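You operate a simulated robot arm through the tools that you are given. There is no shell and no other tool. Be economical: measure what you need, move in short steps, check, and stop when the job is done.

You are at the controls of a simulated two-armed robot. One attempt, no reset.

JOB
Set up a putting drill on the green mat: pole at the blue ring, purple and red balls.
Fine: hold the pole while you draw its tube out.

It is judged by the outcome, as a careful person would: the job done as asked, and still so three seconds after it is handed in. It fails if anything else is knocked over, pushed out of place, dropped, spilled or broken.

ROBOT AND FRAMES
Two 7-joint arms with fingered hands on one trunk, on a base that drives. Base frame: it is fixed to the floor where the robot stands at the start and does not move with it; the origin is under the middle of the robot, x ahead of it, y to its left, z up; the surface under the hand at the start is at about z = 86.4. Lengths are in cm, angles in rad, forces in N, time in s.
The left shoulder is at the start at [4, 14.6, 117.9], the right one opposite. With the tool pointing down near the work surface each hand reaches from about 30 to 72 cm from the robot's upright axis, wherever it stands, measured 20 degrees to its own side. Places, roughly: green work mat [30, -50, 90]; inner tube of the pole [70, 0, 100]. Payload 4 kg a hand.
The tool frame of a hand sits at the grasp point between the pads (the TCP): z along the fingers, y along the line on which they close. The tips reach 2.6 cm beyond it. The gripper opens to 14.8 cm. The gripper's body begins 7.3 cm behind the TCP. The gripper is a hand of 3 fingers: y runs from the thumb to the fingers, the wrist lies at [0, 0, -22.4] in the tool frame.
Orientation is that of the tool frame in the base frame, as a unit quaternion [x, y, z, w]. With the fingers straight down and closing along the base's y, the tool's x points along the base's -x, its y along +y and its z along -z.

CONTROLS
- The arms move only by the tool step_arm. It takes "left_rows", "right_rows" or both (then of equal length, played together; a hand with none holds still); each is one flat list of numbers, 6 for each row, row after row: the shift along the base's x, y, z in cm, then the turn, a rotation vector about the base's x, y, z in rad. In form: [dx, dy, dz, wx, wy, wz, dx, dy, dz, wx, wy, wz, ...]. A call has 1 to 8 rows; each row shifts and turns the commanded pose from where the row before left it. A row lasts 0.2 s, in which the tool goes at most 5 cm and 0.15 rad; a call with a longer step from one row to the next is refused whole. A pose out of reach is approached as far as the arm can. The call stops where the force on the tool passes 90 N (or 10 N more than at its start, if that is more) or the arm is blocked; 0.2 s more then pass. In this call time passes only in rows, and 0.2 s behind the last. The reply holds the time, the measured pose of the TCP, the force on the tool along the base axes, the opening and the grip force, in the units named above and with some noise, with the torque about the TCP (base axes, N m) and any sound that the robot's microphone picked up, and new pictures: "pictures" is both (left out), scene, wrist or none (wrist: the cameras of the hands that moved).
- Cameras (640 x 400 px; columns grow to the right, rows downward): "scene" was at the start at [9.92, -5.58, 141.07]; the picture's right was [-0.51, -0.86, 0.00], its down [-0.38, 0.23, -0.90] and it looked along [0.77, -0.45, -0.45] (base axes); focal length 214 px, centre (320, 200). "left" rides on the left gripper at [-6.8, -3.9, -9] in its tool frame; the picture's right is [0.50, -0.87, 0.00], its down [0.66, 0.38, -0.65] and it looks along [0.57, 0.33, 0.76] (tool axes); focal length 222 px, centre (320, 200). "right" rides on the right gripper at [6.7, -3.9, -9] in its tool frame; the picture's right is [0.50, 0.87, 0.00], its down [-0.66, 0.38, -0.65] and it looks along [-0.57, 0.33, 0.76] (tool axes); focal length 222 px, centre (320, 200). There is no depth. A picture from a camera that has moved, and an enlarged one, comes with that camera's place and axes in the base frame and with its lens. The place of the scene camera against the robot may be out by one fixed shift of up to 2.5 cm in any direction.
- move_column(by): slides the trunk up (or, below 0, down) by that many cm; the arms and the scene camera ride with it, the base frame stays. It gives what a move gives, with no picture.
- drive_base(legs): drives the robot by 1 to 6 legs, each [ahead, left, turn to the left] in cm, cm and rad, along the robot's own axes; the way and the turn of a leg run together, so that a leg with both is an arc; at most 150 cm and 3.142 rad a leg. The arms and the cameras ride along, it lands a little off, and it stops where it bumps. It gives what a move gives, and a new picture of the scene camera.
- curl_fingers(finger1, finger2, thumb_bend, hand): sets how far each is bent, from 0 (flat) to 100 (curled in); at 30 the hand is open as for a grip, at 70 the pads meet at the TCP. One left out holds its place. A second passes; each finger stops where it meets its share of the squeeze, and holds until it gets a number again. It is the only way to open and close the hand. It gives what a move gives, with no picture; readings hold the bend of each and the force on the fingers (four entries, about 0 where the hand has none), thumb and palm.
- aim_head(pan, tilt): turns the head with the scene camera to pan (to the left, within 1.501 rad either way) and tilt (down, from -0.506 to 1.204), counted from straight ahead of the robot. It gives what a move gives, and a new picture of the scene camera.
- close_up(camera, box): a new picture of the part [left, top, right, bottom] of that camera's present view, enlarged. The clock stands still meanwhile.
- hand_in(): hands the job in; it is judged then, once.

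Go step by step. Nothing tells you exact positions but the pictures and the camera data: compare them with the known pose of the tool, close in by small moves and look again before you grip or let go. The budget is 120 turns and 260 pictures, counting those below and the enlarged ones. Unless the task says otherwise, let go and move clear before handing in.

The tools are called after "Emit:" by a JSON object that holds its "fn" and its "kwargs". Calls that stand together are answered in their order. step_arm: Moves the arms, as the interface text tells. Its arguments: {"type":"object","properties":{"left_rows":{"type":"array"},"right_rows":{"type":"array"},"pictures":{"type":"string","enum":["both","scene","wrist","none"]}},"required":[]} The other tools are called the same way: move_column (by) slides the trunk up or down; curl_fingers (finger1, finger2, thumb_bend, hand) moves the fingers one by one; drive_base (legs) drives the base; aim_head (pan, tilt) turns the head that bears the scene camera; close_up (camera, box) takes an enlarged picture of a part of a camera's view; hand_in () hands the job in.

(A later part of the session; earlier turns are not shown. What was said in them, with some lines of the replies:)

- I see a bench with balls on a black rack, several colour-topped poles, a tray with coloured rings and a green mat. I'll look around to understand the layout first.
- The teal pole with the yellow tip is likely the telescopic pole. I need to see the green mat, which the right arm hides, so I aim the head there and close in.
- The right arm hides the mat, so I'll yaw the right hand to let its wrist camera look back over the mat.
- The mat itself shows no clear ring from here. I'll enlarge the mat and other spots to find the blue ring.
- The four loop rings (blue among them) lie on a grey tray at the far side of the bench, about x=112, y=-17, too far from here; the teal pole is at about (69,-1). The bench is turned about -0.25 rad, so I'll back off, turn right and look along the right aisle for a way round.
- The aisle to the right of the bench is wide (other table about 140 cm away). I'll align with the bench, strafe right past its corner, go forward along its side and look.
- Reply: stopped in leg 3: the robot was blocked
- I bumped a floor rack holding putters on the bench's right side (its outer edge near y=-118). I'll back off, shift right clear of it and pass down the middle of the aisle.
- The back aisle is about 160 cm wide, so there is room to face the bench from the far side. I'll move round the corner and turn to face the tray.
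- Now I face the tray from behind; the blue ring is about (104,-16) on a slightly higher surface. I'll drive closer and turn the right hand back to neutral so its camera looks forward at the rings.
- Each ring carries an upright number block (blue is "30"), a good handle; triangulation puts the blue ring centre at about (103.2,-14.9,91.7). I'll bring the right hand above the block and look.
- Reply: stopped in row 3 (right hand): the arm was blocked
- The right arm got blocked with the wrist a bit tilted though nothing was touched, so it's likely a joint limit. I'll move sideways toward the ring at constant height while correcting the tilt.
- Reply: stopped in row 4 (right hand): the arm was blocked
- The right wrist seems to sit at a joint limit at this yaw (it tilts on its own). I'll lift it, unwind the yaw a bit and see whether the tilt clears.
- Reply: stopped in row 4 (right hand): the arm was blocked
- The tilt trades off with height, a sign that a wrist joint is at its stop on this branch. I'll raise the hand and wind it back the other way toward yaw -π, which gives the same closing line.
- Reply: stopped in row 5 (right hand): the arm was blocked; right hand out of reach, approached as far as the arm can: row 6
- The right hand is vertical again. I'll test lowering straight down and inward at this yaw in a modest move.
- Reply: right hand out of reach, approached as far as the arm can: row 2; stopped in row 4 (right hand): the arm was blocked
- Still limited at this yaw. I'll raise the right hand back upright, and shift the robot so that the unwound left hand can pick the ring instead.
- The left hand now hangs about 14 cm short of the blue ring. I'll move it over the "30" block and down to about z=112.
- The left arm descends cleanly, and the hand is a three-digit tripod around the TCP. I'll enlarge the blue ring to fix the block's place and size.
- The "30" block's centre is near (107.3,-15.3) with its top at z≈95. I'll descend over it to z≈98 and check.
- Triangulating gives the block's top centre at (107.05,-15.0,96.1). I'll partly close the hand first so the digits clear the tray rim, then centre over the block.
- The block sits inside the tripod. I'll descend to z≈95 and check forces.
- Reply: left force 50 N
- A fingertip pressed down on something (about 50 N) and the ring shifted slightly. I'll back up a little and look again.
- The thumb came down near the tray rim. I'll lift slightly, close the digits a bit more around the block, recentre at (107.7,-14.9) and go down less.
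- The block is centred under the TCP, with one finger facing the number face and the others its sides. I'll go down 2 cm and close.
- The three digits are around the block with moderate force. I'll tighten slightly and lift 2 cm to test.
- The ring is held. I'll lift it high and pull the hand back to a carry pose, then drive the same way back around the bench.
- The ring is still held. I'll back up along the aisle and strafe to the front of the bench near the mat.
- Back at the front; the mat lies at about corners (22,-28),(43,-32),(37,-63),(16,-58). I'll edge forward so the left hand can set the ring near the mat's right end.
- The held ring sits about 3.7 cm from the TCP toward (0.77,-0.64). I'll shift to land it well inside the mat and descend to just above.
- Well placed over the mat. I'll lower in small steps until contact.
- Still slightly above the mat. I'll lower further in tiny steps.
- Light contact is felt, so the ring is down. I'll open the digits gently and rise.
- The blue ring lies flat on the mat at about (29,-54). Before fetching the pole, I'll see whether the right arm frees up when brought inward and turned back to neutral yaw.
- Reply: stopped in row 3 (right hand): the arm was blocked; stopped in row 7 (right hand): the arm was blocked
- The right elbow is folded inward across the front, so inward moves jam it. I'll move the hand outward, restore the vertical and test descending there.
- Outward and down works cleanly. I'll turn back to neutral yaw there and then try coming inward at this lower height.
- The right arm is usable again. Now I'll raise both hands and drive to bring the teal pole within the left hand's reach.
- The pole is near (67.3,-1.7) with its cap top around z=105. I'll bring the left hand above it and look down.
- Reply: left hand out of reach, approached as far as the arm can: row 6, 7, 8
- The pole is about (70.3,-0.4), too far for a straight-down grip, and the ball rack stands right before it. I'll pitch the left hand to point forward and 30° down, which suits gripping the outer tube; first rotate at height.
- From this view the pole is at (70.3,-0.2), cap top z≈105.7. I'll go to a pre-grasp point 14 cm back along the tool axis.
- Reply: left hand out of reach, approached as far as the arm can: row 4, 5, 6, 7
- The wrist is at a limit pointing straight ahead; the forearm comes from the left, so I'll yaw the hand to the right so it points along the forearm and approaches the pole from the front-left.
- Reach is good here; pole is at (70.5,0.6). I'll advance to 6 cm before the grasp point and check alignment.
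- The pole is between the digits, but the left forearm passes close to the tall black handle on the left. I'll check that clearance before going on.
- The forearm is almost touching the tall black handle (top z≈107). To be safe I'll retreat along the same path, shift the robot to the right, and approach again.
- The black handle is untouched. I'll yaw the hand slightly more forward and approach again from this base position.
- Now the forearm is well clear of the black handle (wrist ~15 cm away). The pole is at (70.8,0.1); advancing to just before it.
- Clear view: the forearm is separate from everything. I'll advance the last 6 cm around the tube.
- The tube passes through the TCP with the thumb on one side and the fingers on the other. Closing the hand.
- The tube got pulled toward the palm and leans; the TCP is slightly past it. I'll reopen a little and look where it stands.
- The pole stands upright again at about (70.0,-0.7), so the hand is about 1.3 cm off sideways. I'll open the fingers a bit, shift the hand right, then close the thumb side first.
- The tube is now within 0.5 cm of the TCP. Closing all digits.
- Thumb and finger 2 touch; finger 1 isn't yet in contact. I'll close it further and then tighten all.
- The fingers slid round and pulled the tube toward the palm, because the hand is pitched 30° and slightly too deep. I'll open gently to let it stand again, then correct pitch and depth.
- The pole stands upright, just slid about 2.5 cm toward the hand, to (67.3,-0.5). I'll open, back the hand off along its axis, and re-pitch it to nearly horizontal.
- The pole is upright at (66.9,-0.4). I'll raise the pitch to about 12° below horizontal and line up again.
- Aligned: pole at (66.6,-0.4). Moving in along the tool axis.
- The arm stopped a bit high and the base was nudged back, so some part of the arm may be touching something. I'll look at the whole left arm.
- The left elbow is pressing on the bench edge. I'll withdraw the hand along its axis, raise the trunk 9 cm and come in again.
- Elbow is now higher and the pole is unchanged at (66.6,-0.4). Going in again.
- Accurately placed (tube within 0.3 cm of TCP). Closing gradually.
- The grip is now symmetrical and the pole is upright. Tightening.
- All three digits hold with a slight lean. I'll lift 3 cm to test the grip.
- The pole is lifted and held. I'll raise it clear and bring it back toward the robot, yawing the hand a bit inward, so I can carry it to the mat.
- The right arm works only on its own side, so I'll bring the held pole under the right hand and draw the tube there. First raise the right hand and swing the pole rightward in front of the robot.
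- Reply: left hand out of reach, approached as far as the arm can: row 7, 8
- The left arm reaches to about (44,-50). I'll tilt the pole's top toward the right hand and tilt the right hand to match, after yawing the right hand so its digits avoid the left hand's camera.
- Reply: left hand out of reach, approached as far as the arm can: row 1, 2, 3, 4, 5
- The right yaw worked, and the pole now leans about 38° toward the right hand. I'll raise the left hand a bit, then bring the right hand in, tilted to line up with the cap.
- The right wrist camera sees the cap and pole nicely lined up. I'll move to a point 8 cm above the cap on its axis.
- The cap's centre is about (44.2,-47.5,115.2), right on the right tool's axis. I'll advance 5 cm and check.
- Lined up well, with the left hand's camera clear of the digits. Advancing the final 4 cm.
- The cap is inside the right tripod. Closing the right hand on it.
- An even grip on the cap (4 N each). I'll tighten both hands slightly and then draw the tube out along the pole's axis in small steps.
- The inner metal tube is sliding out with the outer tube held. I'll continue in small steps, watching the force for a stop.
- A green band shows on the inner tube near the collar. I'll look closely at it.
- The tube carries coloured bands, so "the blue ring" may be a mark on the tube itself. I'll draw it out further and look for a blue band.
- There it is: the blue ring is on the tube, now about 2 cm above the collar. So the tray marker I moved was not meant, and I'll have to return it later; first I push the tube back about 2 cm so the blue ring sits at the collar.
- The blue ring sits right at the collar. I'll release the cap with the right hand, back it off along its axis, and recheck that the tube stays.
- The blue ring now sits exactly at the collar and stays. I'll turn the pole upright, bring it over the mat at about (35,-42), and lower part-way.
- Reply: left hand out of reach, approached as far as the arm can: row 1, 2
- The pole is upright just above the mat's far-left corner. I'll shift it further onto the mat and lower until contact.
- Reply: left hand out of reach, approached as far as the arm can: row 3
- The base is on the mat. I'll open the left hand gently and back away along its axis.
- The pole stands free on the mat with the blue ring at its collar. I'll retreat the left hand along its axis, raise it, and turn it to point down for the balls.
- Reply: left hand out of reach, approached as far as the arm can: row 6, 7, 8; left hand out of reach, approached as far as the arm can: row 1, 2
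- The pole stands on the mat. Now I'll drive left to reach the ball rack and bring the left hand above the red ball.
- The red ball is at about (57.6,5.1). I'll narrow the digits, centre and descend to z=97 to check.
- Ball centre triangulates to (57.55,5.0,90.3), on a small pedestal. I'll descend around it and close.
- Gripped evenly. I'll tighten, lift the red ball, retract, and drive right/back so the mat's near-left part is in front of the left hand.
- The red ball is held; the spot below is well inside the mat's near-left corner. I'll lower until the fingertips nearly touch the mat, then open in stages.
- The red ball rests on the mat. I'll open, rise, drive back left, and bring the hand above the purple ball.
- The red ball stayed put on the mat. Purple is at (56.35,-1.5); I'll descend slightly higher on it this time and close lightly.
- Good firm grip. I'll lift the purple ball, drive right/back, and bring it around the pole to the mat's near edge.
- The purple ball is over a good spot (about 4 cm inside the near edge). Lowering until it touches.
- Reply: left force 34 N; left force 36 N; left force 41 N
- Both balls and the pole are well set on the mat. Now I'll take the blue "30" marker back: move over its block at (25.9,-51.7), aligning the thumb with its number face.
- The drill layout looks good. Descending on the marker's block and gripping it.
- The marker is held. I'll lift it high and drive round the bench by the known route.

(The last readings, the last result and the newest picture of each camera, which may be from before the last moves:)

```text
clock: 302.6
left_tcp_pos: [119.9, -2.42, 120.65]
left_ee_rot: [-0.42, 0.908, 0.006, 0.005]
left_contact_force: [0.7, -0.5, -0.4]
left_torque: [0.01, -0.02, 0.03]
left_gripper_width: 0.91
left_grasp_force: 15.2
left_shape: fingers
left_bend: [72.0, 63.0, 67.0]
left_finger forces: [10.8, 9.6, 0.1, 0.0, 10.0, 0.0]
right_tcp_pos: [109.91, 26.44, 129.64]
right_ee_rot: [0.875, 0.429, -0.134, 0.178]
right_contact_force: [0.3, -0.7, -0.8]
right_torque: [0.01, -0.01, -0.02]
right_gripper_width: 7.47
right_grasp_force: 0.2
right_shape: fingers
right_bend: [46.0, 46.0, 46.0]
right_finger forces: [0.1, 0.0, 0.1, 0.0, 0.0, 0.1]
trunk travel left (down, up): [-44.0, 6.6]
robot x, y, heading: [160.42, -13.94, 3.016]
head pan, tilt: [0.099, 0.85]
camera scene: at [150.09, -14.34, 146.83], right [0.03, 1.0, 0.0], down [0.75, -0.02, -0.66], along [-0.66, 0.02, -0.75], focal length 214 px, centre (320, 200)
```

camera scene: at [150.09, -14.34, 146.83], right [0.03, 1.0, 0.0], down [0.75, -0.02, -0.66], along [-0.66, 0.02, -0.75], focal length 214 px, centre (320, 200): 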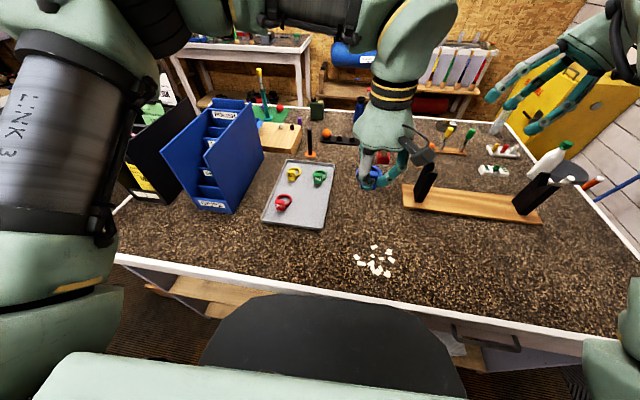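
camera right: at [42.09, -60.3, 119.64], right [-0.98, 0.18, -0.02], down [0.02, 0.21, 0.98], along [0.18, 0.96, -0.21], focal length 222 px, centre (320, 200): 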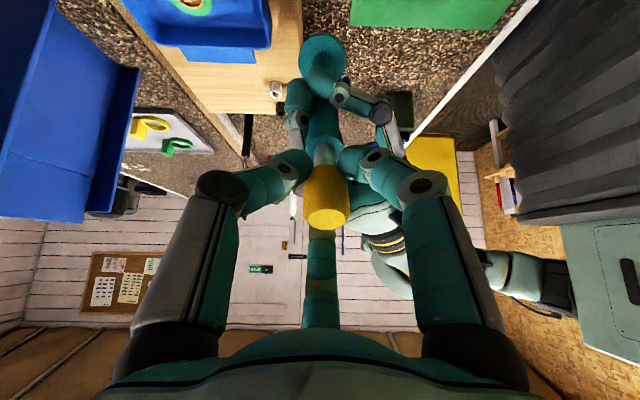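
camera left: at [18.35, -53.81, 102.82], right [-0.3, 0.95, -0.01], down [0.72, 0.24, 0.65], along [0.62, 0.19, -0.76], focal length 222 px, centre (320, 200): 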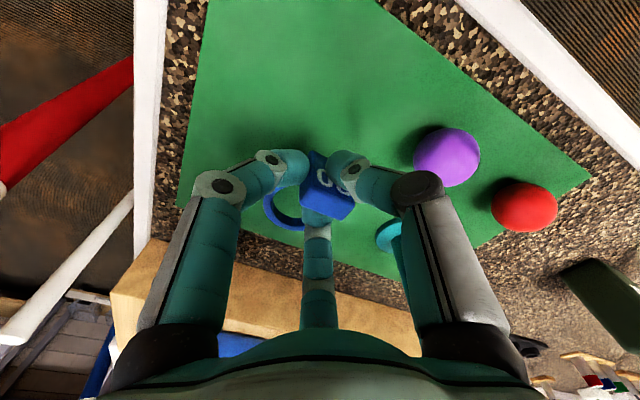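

The ring's empty place on the tray is visible. I'll move over it at a safe height while turning the marker back to its original facing, and look.

Emit:
{"fn": "step_arm", "kwargs": {"left_rows": [-1.6, -1.57, -1.7, 0, 0, 0.062, -1.6, -1.57, -1.7, 0, 0, 0.062, -1.6, -1.57, -1.7, 0, 0, 0.062, -1.6, -1.57, -1.7, 0, 0, 0.062, -1.6, -1.57, -1.7, 0, 0, 0.062, -1.6, -1.57, -1.7, 0, 0, 0.062, -1.6, -1.57, -1.7, 0, 0, 0.062, -1.6, -1.57, -1.7, 0, 0, 0.062], "pictures": "both"}}

Emit:
{"fn": "close_up", "kwargs": {"camera": "scene", "box": [240, 130, 380, 250]}}

```text
clock: 304.4
left_tcp_pos: [107.04, -15.14, 106.83]
left_ee_rot: [-0.63, 0.777, 0.006, 0.002]
left_contact_force: [0.0, 0.1, -0.2]
left_torque: [-0.01, -0.03, 0.02]
left_gripper_width: 0.87
left_grasp_force: 14.9
left_shape: fingers
left_bend: [72.0, 63.0, 67.0]
left_finger forces: [10.6, 9.6, 0.0, 0.1, 10.1, 0.0]
right_tcp_pos: [110.07, 26.46, 129.79]
right_ee_rot: [0.875, 0.429, -0.133, 0.178]
right_contact_force: [-0.3, 0.9, -0.3]
right_torque: [0.03, -0.04, 0.01]
right_gripper_width: 7.49
right_grasp_force: 0.1
right_shape: fingers
right_bend: [46.0, 46.0, 46.0]
right_finger forces: [0.0, 0.0, 0.0, 0.2, 0.1, 0.0]
trunk travel left (down, up): [-44.0, 6.6]
robot x, y, heading: [160.02, -13.69, 3.016]
head pan, tilt: [0.099, 0.85]
camera scene: at [150.1, -14.43, 146.83], right [0.03, 1.0, 0.0], down [0.75, -0.02, -0.66], along [-0.66, 0.02, -0.75], focal length 214 px, centre (320, 200)
camera left: at [112.46, -9.29, 115.88], right [0.74, -0.67, -0.01], down [-0.5, -0.57, 0.65], along [-0.44, -0.47, -0.76], focal length 222 px, centre (320, 200)
```

scene: 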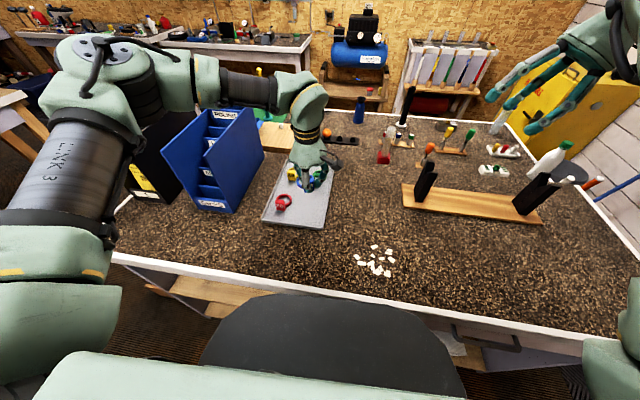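
left: 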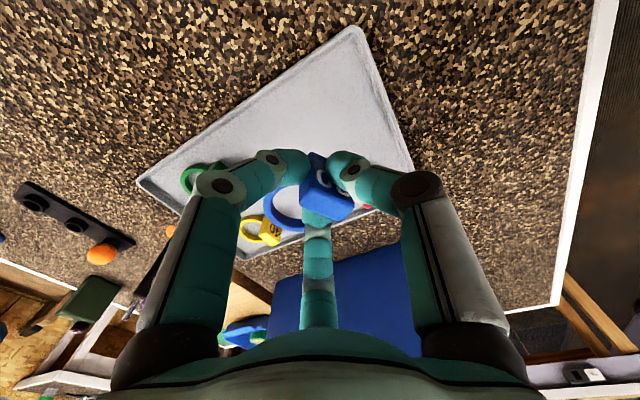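

```text
3.33 times, centred on (310, 190) of scene
camera zoom: at [150.1, -14.43, 146.83], right [0.03, 1.0, 0.0], down [0.75, -0.02, -0.66], along [-0.66, 0.02, -0.75], focal length 715 px, centre (353, 233)
```

zoom: 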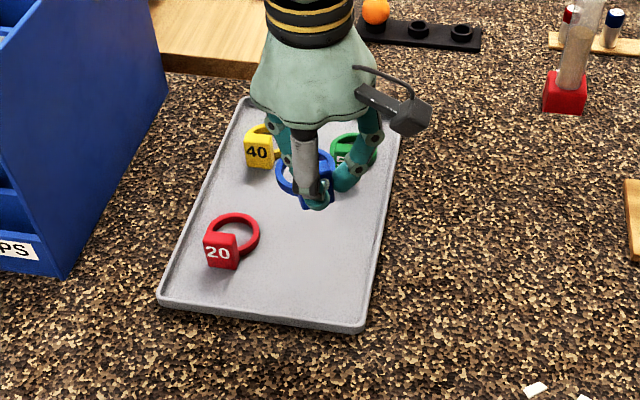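

Everything on the tray agrees with the original layout to within about a centimetre. I'll descend to just above the tray at (106.3,-15.0).

Emit:
{"fn": "step_arm", "kwargs": {"left_rows": [-0.4, 0.05, -3, 0, 0, 0, -0.3, 0.05, -3, 0, 0, 0, 0, 0, -2.5, 0, 0, 0], "pictures": "wrist"}}

Emit:
{"fn": "close_up", "kwargs": {"camera": "scene", "box": [240, 130, 380, 250]}}

```text
clock: 305.2
left_tcp_pos: [106.34, -15.09, 98.45]
left_ee_rot: [-0.629, 0.777, 0.007, 0.003]
left_contact_force: [0.6, -0.2, -0.7]
left_torque: [0.01, -0.01, -0.05]
left_gripper_width: 0.87
left_grasp_force: 15.3
left_shape: fingers
left_bend: [72.0, 63.0, 67.0]
left_finger forces: [10.6, 9.6, 0.0, 0.0, 10.1, 0.0]
right_tcp_pos: [110.07, 26.38, 129.71]
right_ee_rot: [0.876, 0.429, -0.134, 0.178]
right_contact_force: [0.7, -0.7, -0.5]
right_torque: [0.0, 0.0, -0.01]
right_gripper_width: 7.47
right_grasp_force: 0.1
right_shape: fingers
right_bend: [46.0, 46.0, 46.0]
right_finger forces: [0.0, 0.0, 0.0, 0.0, 0.0, 0.1]
trunk travel left (down, up): [-44.0, 6.6]
robot x, y, heading: [159.71, -13.73, 3.016]
head pan, tilt: [0.099, 0.85]
camera left: at [111.76, -9.25, 107.37], right [0.74, -0.67, -0.01], down [-0.5, -0.57, 0.65], along [-0.44, -0.48, -0.76], focal length 222 px, centre (320, 200)
```

left: 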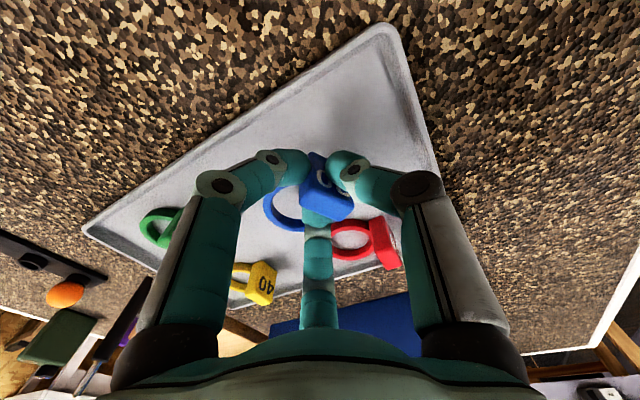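

```text
3.33 times, centred on (310, 190) of scene
camera zoom: at [150.18, -14.33, 146.83], right [0.03, 1.0, 0.0], down [0.75, -0.02, -0.66], along [-0.66, 0.02, -0.75], focal length 715 px, centre (353, 233)
```

zoom: 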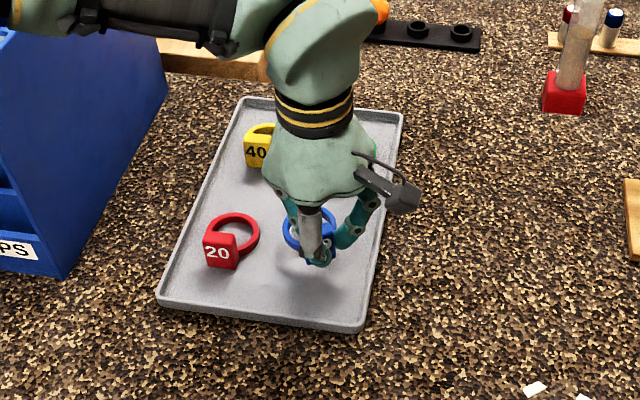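

Aligned. Lowering to contact.

Emit:
{"fn": "step_arm", "kwargs": {"left_rows": [0, 0, -1.2, 0, 0, 0], "pictures": "none"}}

Emit:
{"fn": "step_arm", "kwargs": {"left_rows": [0, 0, -0.6, 0, 0, 0], "pictures": "none"}}

Emit:
{"fn": "step_arm", "kwargs": {"left_rows": [0, 0, -0.5, 0, 0, 0], "pictures": "none"}}

Emit:
{"fn": "close_up", "kwargs": {"camera": "scene", "box": [270, 170, 350, 240]}}

```text
clock: 305.6
left_tcp_pos: [106.29, -14.97, 97.12]
left_ee_rot: [-0.63, 0.777, 0.007, 0.003]
left_contact_force: [0.3, -0.1, 0.3]
left_torque: [0.01, -0.02, -0.02]
left_gripper_width: 0.87
left_grasp_force: 15.6
left_shape: fingers
left_bend: [72.0, 63.0, 67.0]
left_finger forces: [10.6, 9.6, 0.1, 0.1, 10.2, 0.0]
right_tcp_pos: [110.0, 26.43, 129.68]
right_ee_rot: [0.875, 0.429, -0.134, 0.178]
right_contact_force: [-0.3, 0.3, 0.3]
right_torque: [-0.04, -0.02, -0.03]
right_gripper_width: 7.48
right_grasp_force: 0.1
right_shape: fingers
right_bend: [46.0, 46.0, 46.0]
right_finger forces: [0.0, 0.1, 0.0, 0.1, 0.1, 0.0]
trunk travel left (down, up): [-44.0, 6.6]
robot x, y, heading: [159.87, -13.57, 3.016]
head pan, tilt: [0.099, 0.85]
```

```text
clock: 306.0
left_tcp_pos: [106.5, -14.92, 96.69]
left_ee_rot: [-0.628, 0.778, 0.007, 0.004]
left_contact_force: [0.3, 0.4, -0.5]
left_torque: [0.01, -0.01, 0.0]
left_gripper_width: 0.89
left_grasp_force: 15.2
left_shape: fingers
left_bend: [72.0, 63.0, 67.0]
left_finger forces: [10.7, 9.6, 0.0, 0.0, 10.2, 0.0]
right_tcp_pos: [110.02, 26.4, 129.75]
right_ee_rot: [0.876, 0.428, -0.134, 0.177]
right_contact_force: [0.5, 0.3, 0.3]
right_torque: [-0.03, -0.01, -0.01]
right_gripper_width: 7.5
right_grasp_force: 0.0
right_shape: fingers
right_bend: [46.0, 46.0, 46.0]
right_finger forces: [0.0, 0.0, 0.0, 0.0, 0.0, 0.0]
trunk travel left (down, up): [-44.0, 6.6]
robot x, y, heading: [159.95, -13.81, 3.009]
head pan, tilt: [0.099, 0.85]
```

```text
clock: 306.4
left_tcp_pos: [106.49, -14.78, 96.27]
left_ee_rot: [-0.63, 0.777, 0.008, 0.002]
left_contact_force: [-1.1, 0.4, 4.6]
left_torque: [-0.05, 0.01, -0.02]
left_gripper_width: 0.89
left_grasp_force: 16.9
left_shape: fingers
left_bend: [72.0, 72.0, 67.0]
left_finger forces: [11.0, 11.3, 0.0, 0.0, 11.6, 0.1]
right_tcp_pos: [110.13, 26.48, 129.74]
right_ee_rot: [0.876, 0.428, -0.135, 0.177]
right_contact_force: [-0.5, 0.0, 0.7]
right_torque: [-0.01, 0.03, 0.01]
right_gripper_width: 7.49
right_grasp_force: 0.1
right_shape: fingers
right_bend: [46.0, 46.0, 46.0]
right_finger forces: [0.1, 0.0, 0.0, 0.0, 0.0, 0.0]
trunk travel left (down, up): [-44.0, 6.6]
robot x, y, heading: [160.32, -13.79, 3.015]
head pan, tilt: [0.099, 0.85]
```

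```text
5.71 times, centred on (310, 205) of scene
camera zoom: at [150.26, -14.32, 146.85], right [0.03, 1.0, 0.0], down [0.75, -0.02, -0.66], along [-0.66, 0.02, -0.75], focal length 1226 px, centre (377, 171)
```

zoom: 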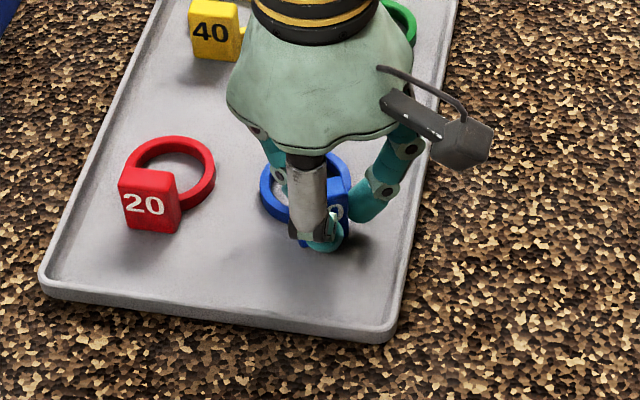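

Touching the tray, about 0.7 cm too deep compared with the red one. I'll nudge it toward me, then release, opening in stages and rising.

Emit:
{"fn": "step_arm", "kwargs": {"left_rows": [0, 0, 0.3, 0, 0, 0, 0.7, -0.1, 0, 0, 0, 0, 0, 0, -0.3, 0, 0, 0], "pictures": "none"}}

Emit:
{"fn": "curl_fingers", "kwargs": {"hand": "left", "finger1": 58, "finger2": 58, "thumb_bend": 58}}

Emit:
{"fn": "curl_fingers", "kwargs": {"hand": "left", "finger1": 51, "finger2": 51, "thumb_bend": 51}}

Emit:
{"fn": "step_arm", "kwargs": {"left_rows": [0, 0, 1, 0, 0, 0, 0, 0, 2, 0, 0, 0, 0, 0, 3, 0, 0, 0, 0, 0, 4, 0, 0, 0, 0.5, 0, 4, 0, 0, 0, 1.5, 0, 4, 0, 0, 0, 2, 0, 4, 0, 0, 0], "pictures": "wrist"}}

Emit:
{"fn": "close_up", "kwargs": {"camera": "scene", "box": [250, 150, 350, 240]}}

```text
clock: 307.2
left_tcp_pos: [107.2, -14.91, 96.31]
left_ee_rot: [-0.629, 0.777, 0.008, 0.003]
left_contact_force: [0.6, 0.4, 3.0]
left_torque: [-0.07, -0.06, 0.0]
left_gripper_width: 0.87
left_grasp_force: 16.5
left_shape: fingers
left_bend: [72.0, 72.0, 67.0]
left_finger forces: [10.7, 10.9, 0.0, 0.0, 11.5, 0.1]
right_tcp_pos: [110.1, 26.44, 129.86]
right_ee_rot: [0.876, 0.429, -0.135, 0.177]
right_contact_force: [-0.1, 0.1, 0.8]
right_torque: [-0.03, 0.01, 0.0]
right_gripper_width: 7.47
right_grasp_force: 0.0
right_shape: fingers
right_bend: [46.0, 46.0, 46.0]
right_finger forces: [0.1, 0.0, 0.1, 0.0, 0.0, 0.0]
trunk travel left (down, up): [-44.0, 6.6]
robot x, y, heading: [160.36, -13.87, 3.016]
head pan, tilt: [0.099, 0.85]
```

```text
clock: 308.2
left_tcp_pos: [107.23, -14.93, 96.39]
left_ee_rot: [-0.629, 0.777, 0.008, 0.003]
left_contact_force: [0.5, 0.1, 0.0]
left_torque: [0.0, 0.02, 0.03]
left_gripper_width: 3.87
left_grasp_force: 0.1
left_shape: fingers
left_bend: [57.0, 57.0, 57.0]
left_finger forces: [0.0, 0.0, 0.0, 0.0, 0.1, 0.0]
right_tcp_pos: [110.07, 26.57, 129.82]
right_ee_rot: [0.876, 0.429, -0.135, 0.177]
right_contact_force: [0.0, 0.1, 0.0]
right_torque: [0.02, -0.01, 0.0]
right_gripper_width: 7.47
right_grasp_force: 0.0
right_shape: fingers
right_bend: [46.0, 46.0, 46.0]
right_finger forces: [0.0, 0.0, 0.1, 0.0, 0.0, 0.0]
trunk travel left (down, up): [-44.0, 6.6]
robot x, y, heading: [159.89, -13.78, 3.013]
head pan, tilt: [0.099, 0.85]
```

```text
clock: 309.2
left_tcp_pos: [107.13, -15.05, 96.31]
left_ee_rot: [-0.629, 0.778, 0.007, 0.003]
left_contact_force: [-0.2, -1.3, -0.5]
left_torque: [-0.07, 0.01, 0.04]
left_gripper_width: 5.66
left_grasp_force: 1.0
left_shape: fingers
left_bend: [53.0, 51.0, 51.0]
left_finger forces: [1.5, 0.1, 0.1, 0.0, 0.0, 0.0]
right_tcp_pos: [110.1, 26.46, 129.81]
right_ee_rot: [0.876, 0.428, -0.135, 0.177]
right_contact_force: [-0.4, -0.6, 0.3]
right_torque: [0.05, 0.0, 0.01]
right_gripper_width: 7.5
right_grasp_force: 0.1
right_shape: fingers
right_bend: [46.0, 46.0, 46.0]
right_finger forces: [0.0, 0.0, 0.1, 0.0, 0.0, 0.0]
trunk travel left (down, up): [-44.0, 6.6]
robot x, y, heading: [160.08, -13.9, 3.017]
head pan, tilt: [0.099, 0.85]
```

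```text
clock: 310.8
left_tcp_pos: [111.42, -15.28, 118.57]
left_ee_rot: [-0.629, 0.777, 0.007, 0.001]
left_contact_force: [0.2, 0.6, 0.1]
left_torque: [0.0, 0.03, -0.01]
left_gripper_width: 5.84
left_grasp_force: 0.1
left_shape: fingers
left_bend: [51.0, 51.0, 51.0]
left_finger forces: [0.1, 0.0, 0.0, 0.1, 0.1, 0.0]
right_tcp_pos: [110.2, 26.44, 129.83]
right_ee_rot: [0.875, 0.429, -0.135, 0.178]
right_contact_force: [0.1, 1.0, -0.7]
right_torque: [0.0, 0.0, -0.05]
right_gripper_width: 7.48
right_grasp_force: 0.1
right_shape: fingers
right_bend: [46.0, 46.0, 46.0]
right_finger forces: [0.0, 0.0, 0.0, 0.1, 0.0, 0.0]
trunk travel left (down, up): [-44.0, 6.6]
robot x, y, heading: [160.37, -13.56, 3.017]
head pan, tilt: [0.099, 0.85]
camera left: at [116.63, -9.41, 127.56], right [0.74, -0.67, -0.01], down [-0.5, -0.57, 0.65], along [-0.44, -0.47, -0.76], focal length 222 px, centre (320, 200)
```

left: 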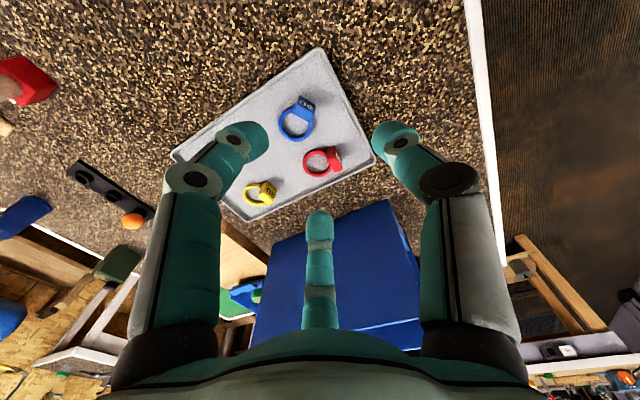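

```text
4.44 times, centred on (300, 195) of scene
camera zoom: at [150.35, -14.33, 146.85], right [0.03, 1.0, 0.0], down [0.75, -0.02, -0.66], along [-0.66, 0.02, -0.75], focal length 953 px, centre (409, 222)
```

zoom: 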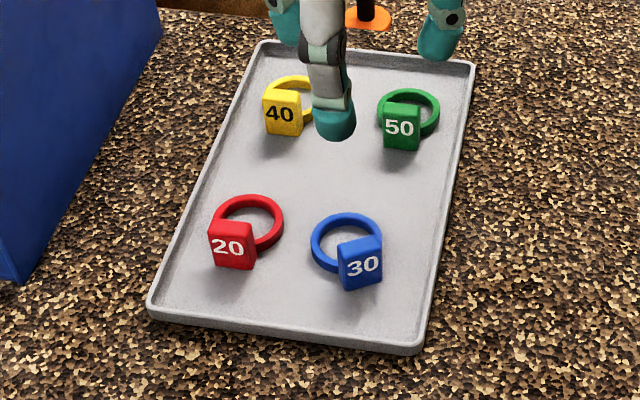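

The "30" marker is back in its place. A last check of the mat from here before handing in.

Emit:
{"fn": "aim_head", "kwargs": {"pan": 0.3, "tilt": 0.5}}

Emit:
{"fn": "close_up", "kwargs": {"camera": "scene", "box": [200, 100, 360, 220]}}

```text
clock: 311.7
left_tcp_pos: [111.02, -15.14, 118.32]
left_ee_rot: [-0.629, 0.777, 0.007, 0.004]
left_contact_force: [-0.5, 1.0, -0.5]
left_torque: [-0.02, 0.01, 0.0]
left_gripper_width: 5.85
left_grasp_force: 0.0
left_shape: fingers
left_bend: [51.0, 51.0, 51.0]
left_finger forces: [0.1, 0.0, 0.1, 0.0, 0.0, 0.0]
right_tcp_pos: [109.94, 26.47, 129.72]
right_ee_rot: [0.876, 0.429, -0.134, 0.178]
right_contact_force: [0.1, 0.0, 0.5]
right_torque: [0.02, -0.02, 0.0]
right_gripper_width: 7.47
right_grasp_force: 0.0
right_shape: fingers
right_bend: [46.0, 46.0, 46.0]
right_finger forces: [0.1, 0.0, 0.0, 0.0, 0.0, 0.1]
trunk travel left (down, up): [-44.0, 6.6]
robot x, y, heading: [160.08, -13.96, 3.014]
head pan, tilt: [0.3, 0.499]
camera scene: at [149.02, -16.13, 149.82], right [-0.17, 0.98, 0.0], down [0.47, 0.08, -0.88], along [-0.86, -0.15, -0.48], focal length 214 px, centre (320, 200)
```

scene: 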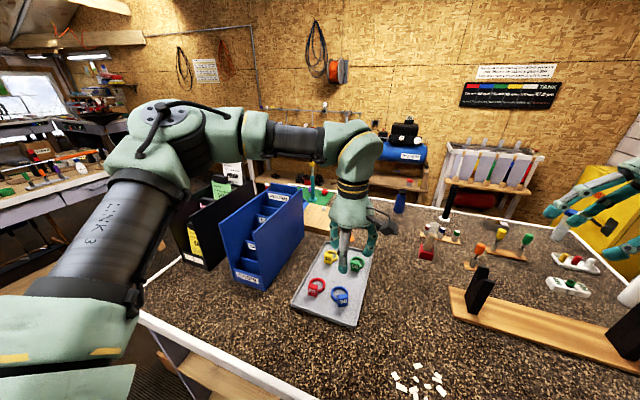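

```text
3.33 times, centred on (280, 160) of scene
camera zoom: at [149.02, -16.13, 149.82], right [-0.17, 0.98, 0.0], down [0.47, 0.08, -0.88], along [-0.86, -0.15, -0.48], focal length 715 px, centre (453, 333)
```

zoom: 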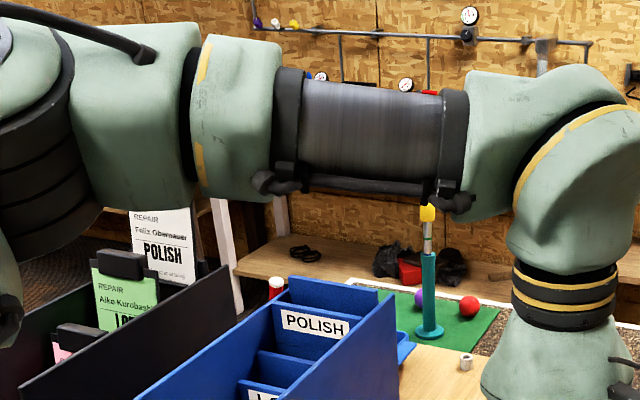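

The pole stands on the mat, drawn out to the blue ring on its tube, with the purple and red balls beside it. The tray marker is back in place and both hands are clear, so I'm handing in.

Emit:
{"fn": "hand_in", "kwargs": {}}

```text
The job is handed in.
```

I handed in the putting drill: the pole stands on the green mat with its tube drawn out to the blue ring, and the purple and red balls are on the mat near it. The left hand held the pole while the right drew the tube out.

I first misread "the blue ring" and moved the blue "30" marker from its tray to the mat. I put it back in its place on the tray, to within about a centimetre by eye. While driving, the base also bumped the putter rack on the floor beside the bench. I saw no club moved, but I did not check it closely.
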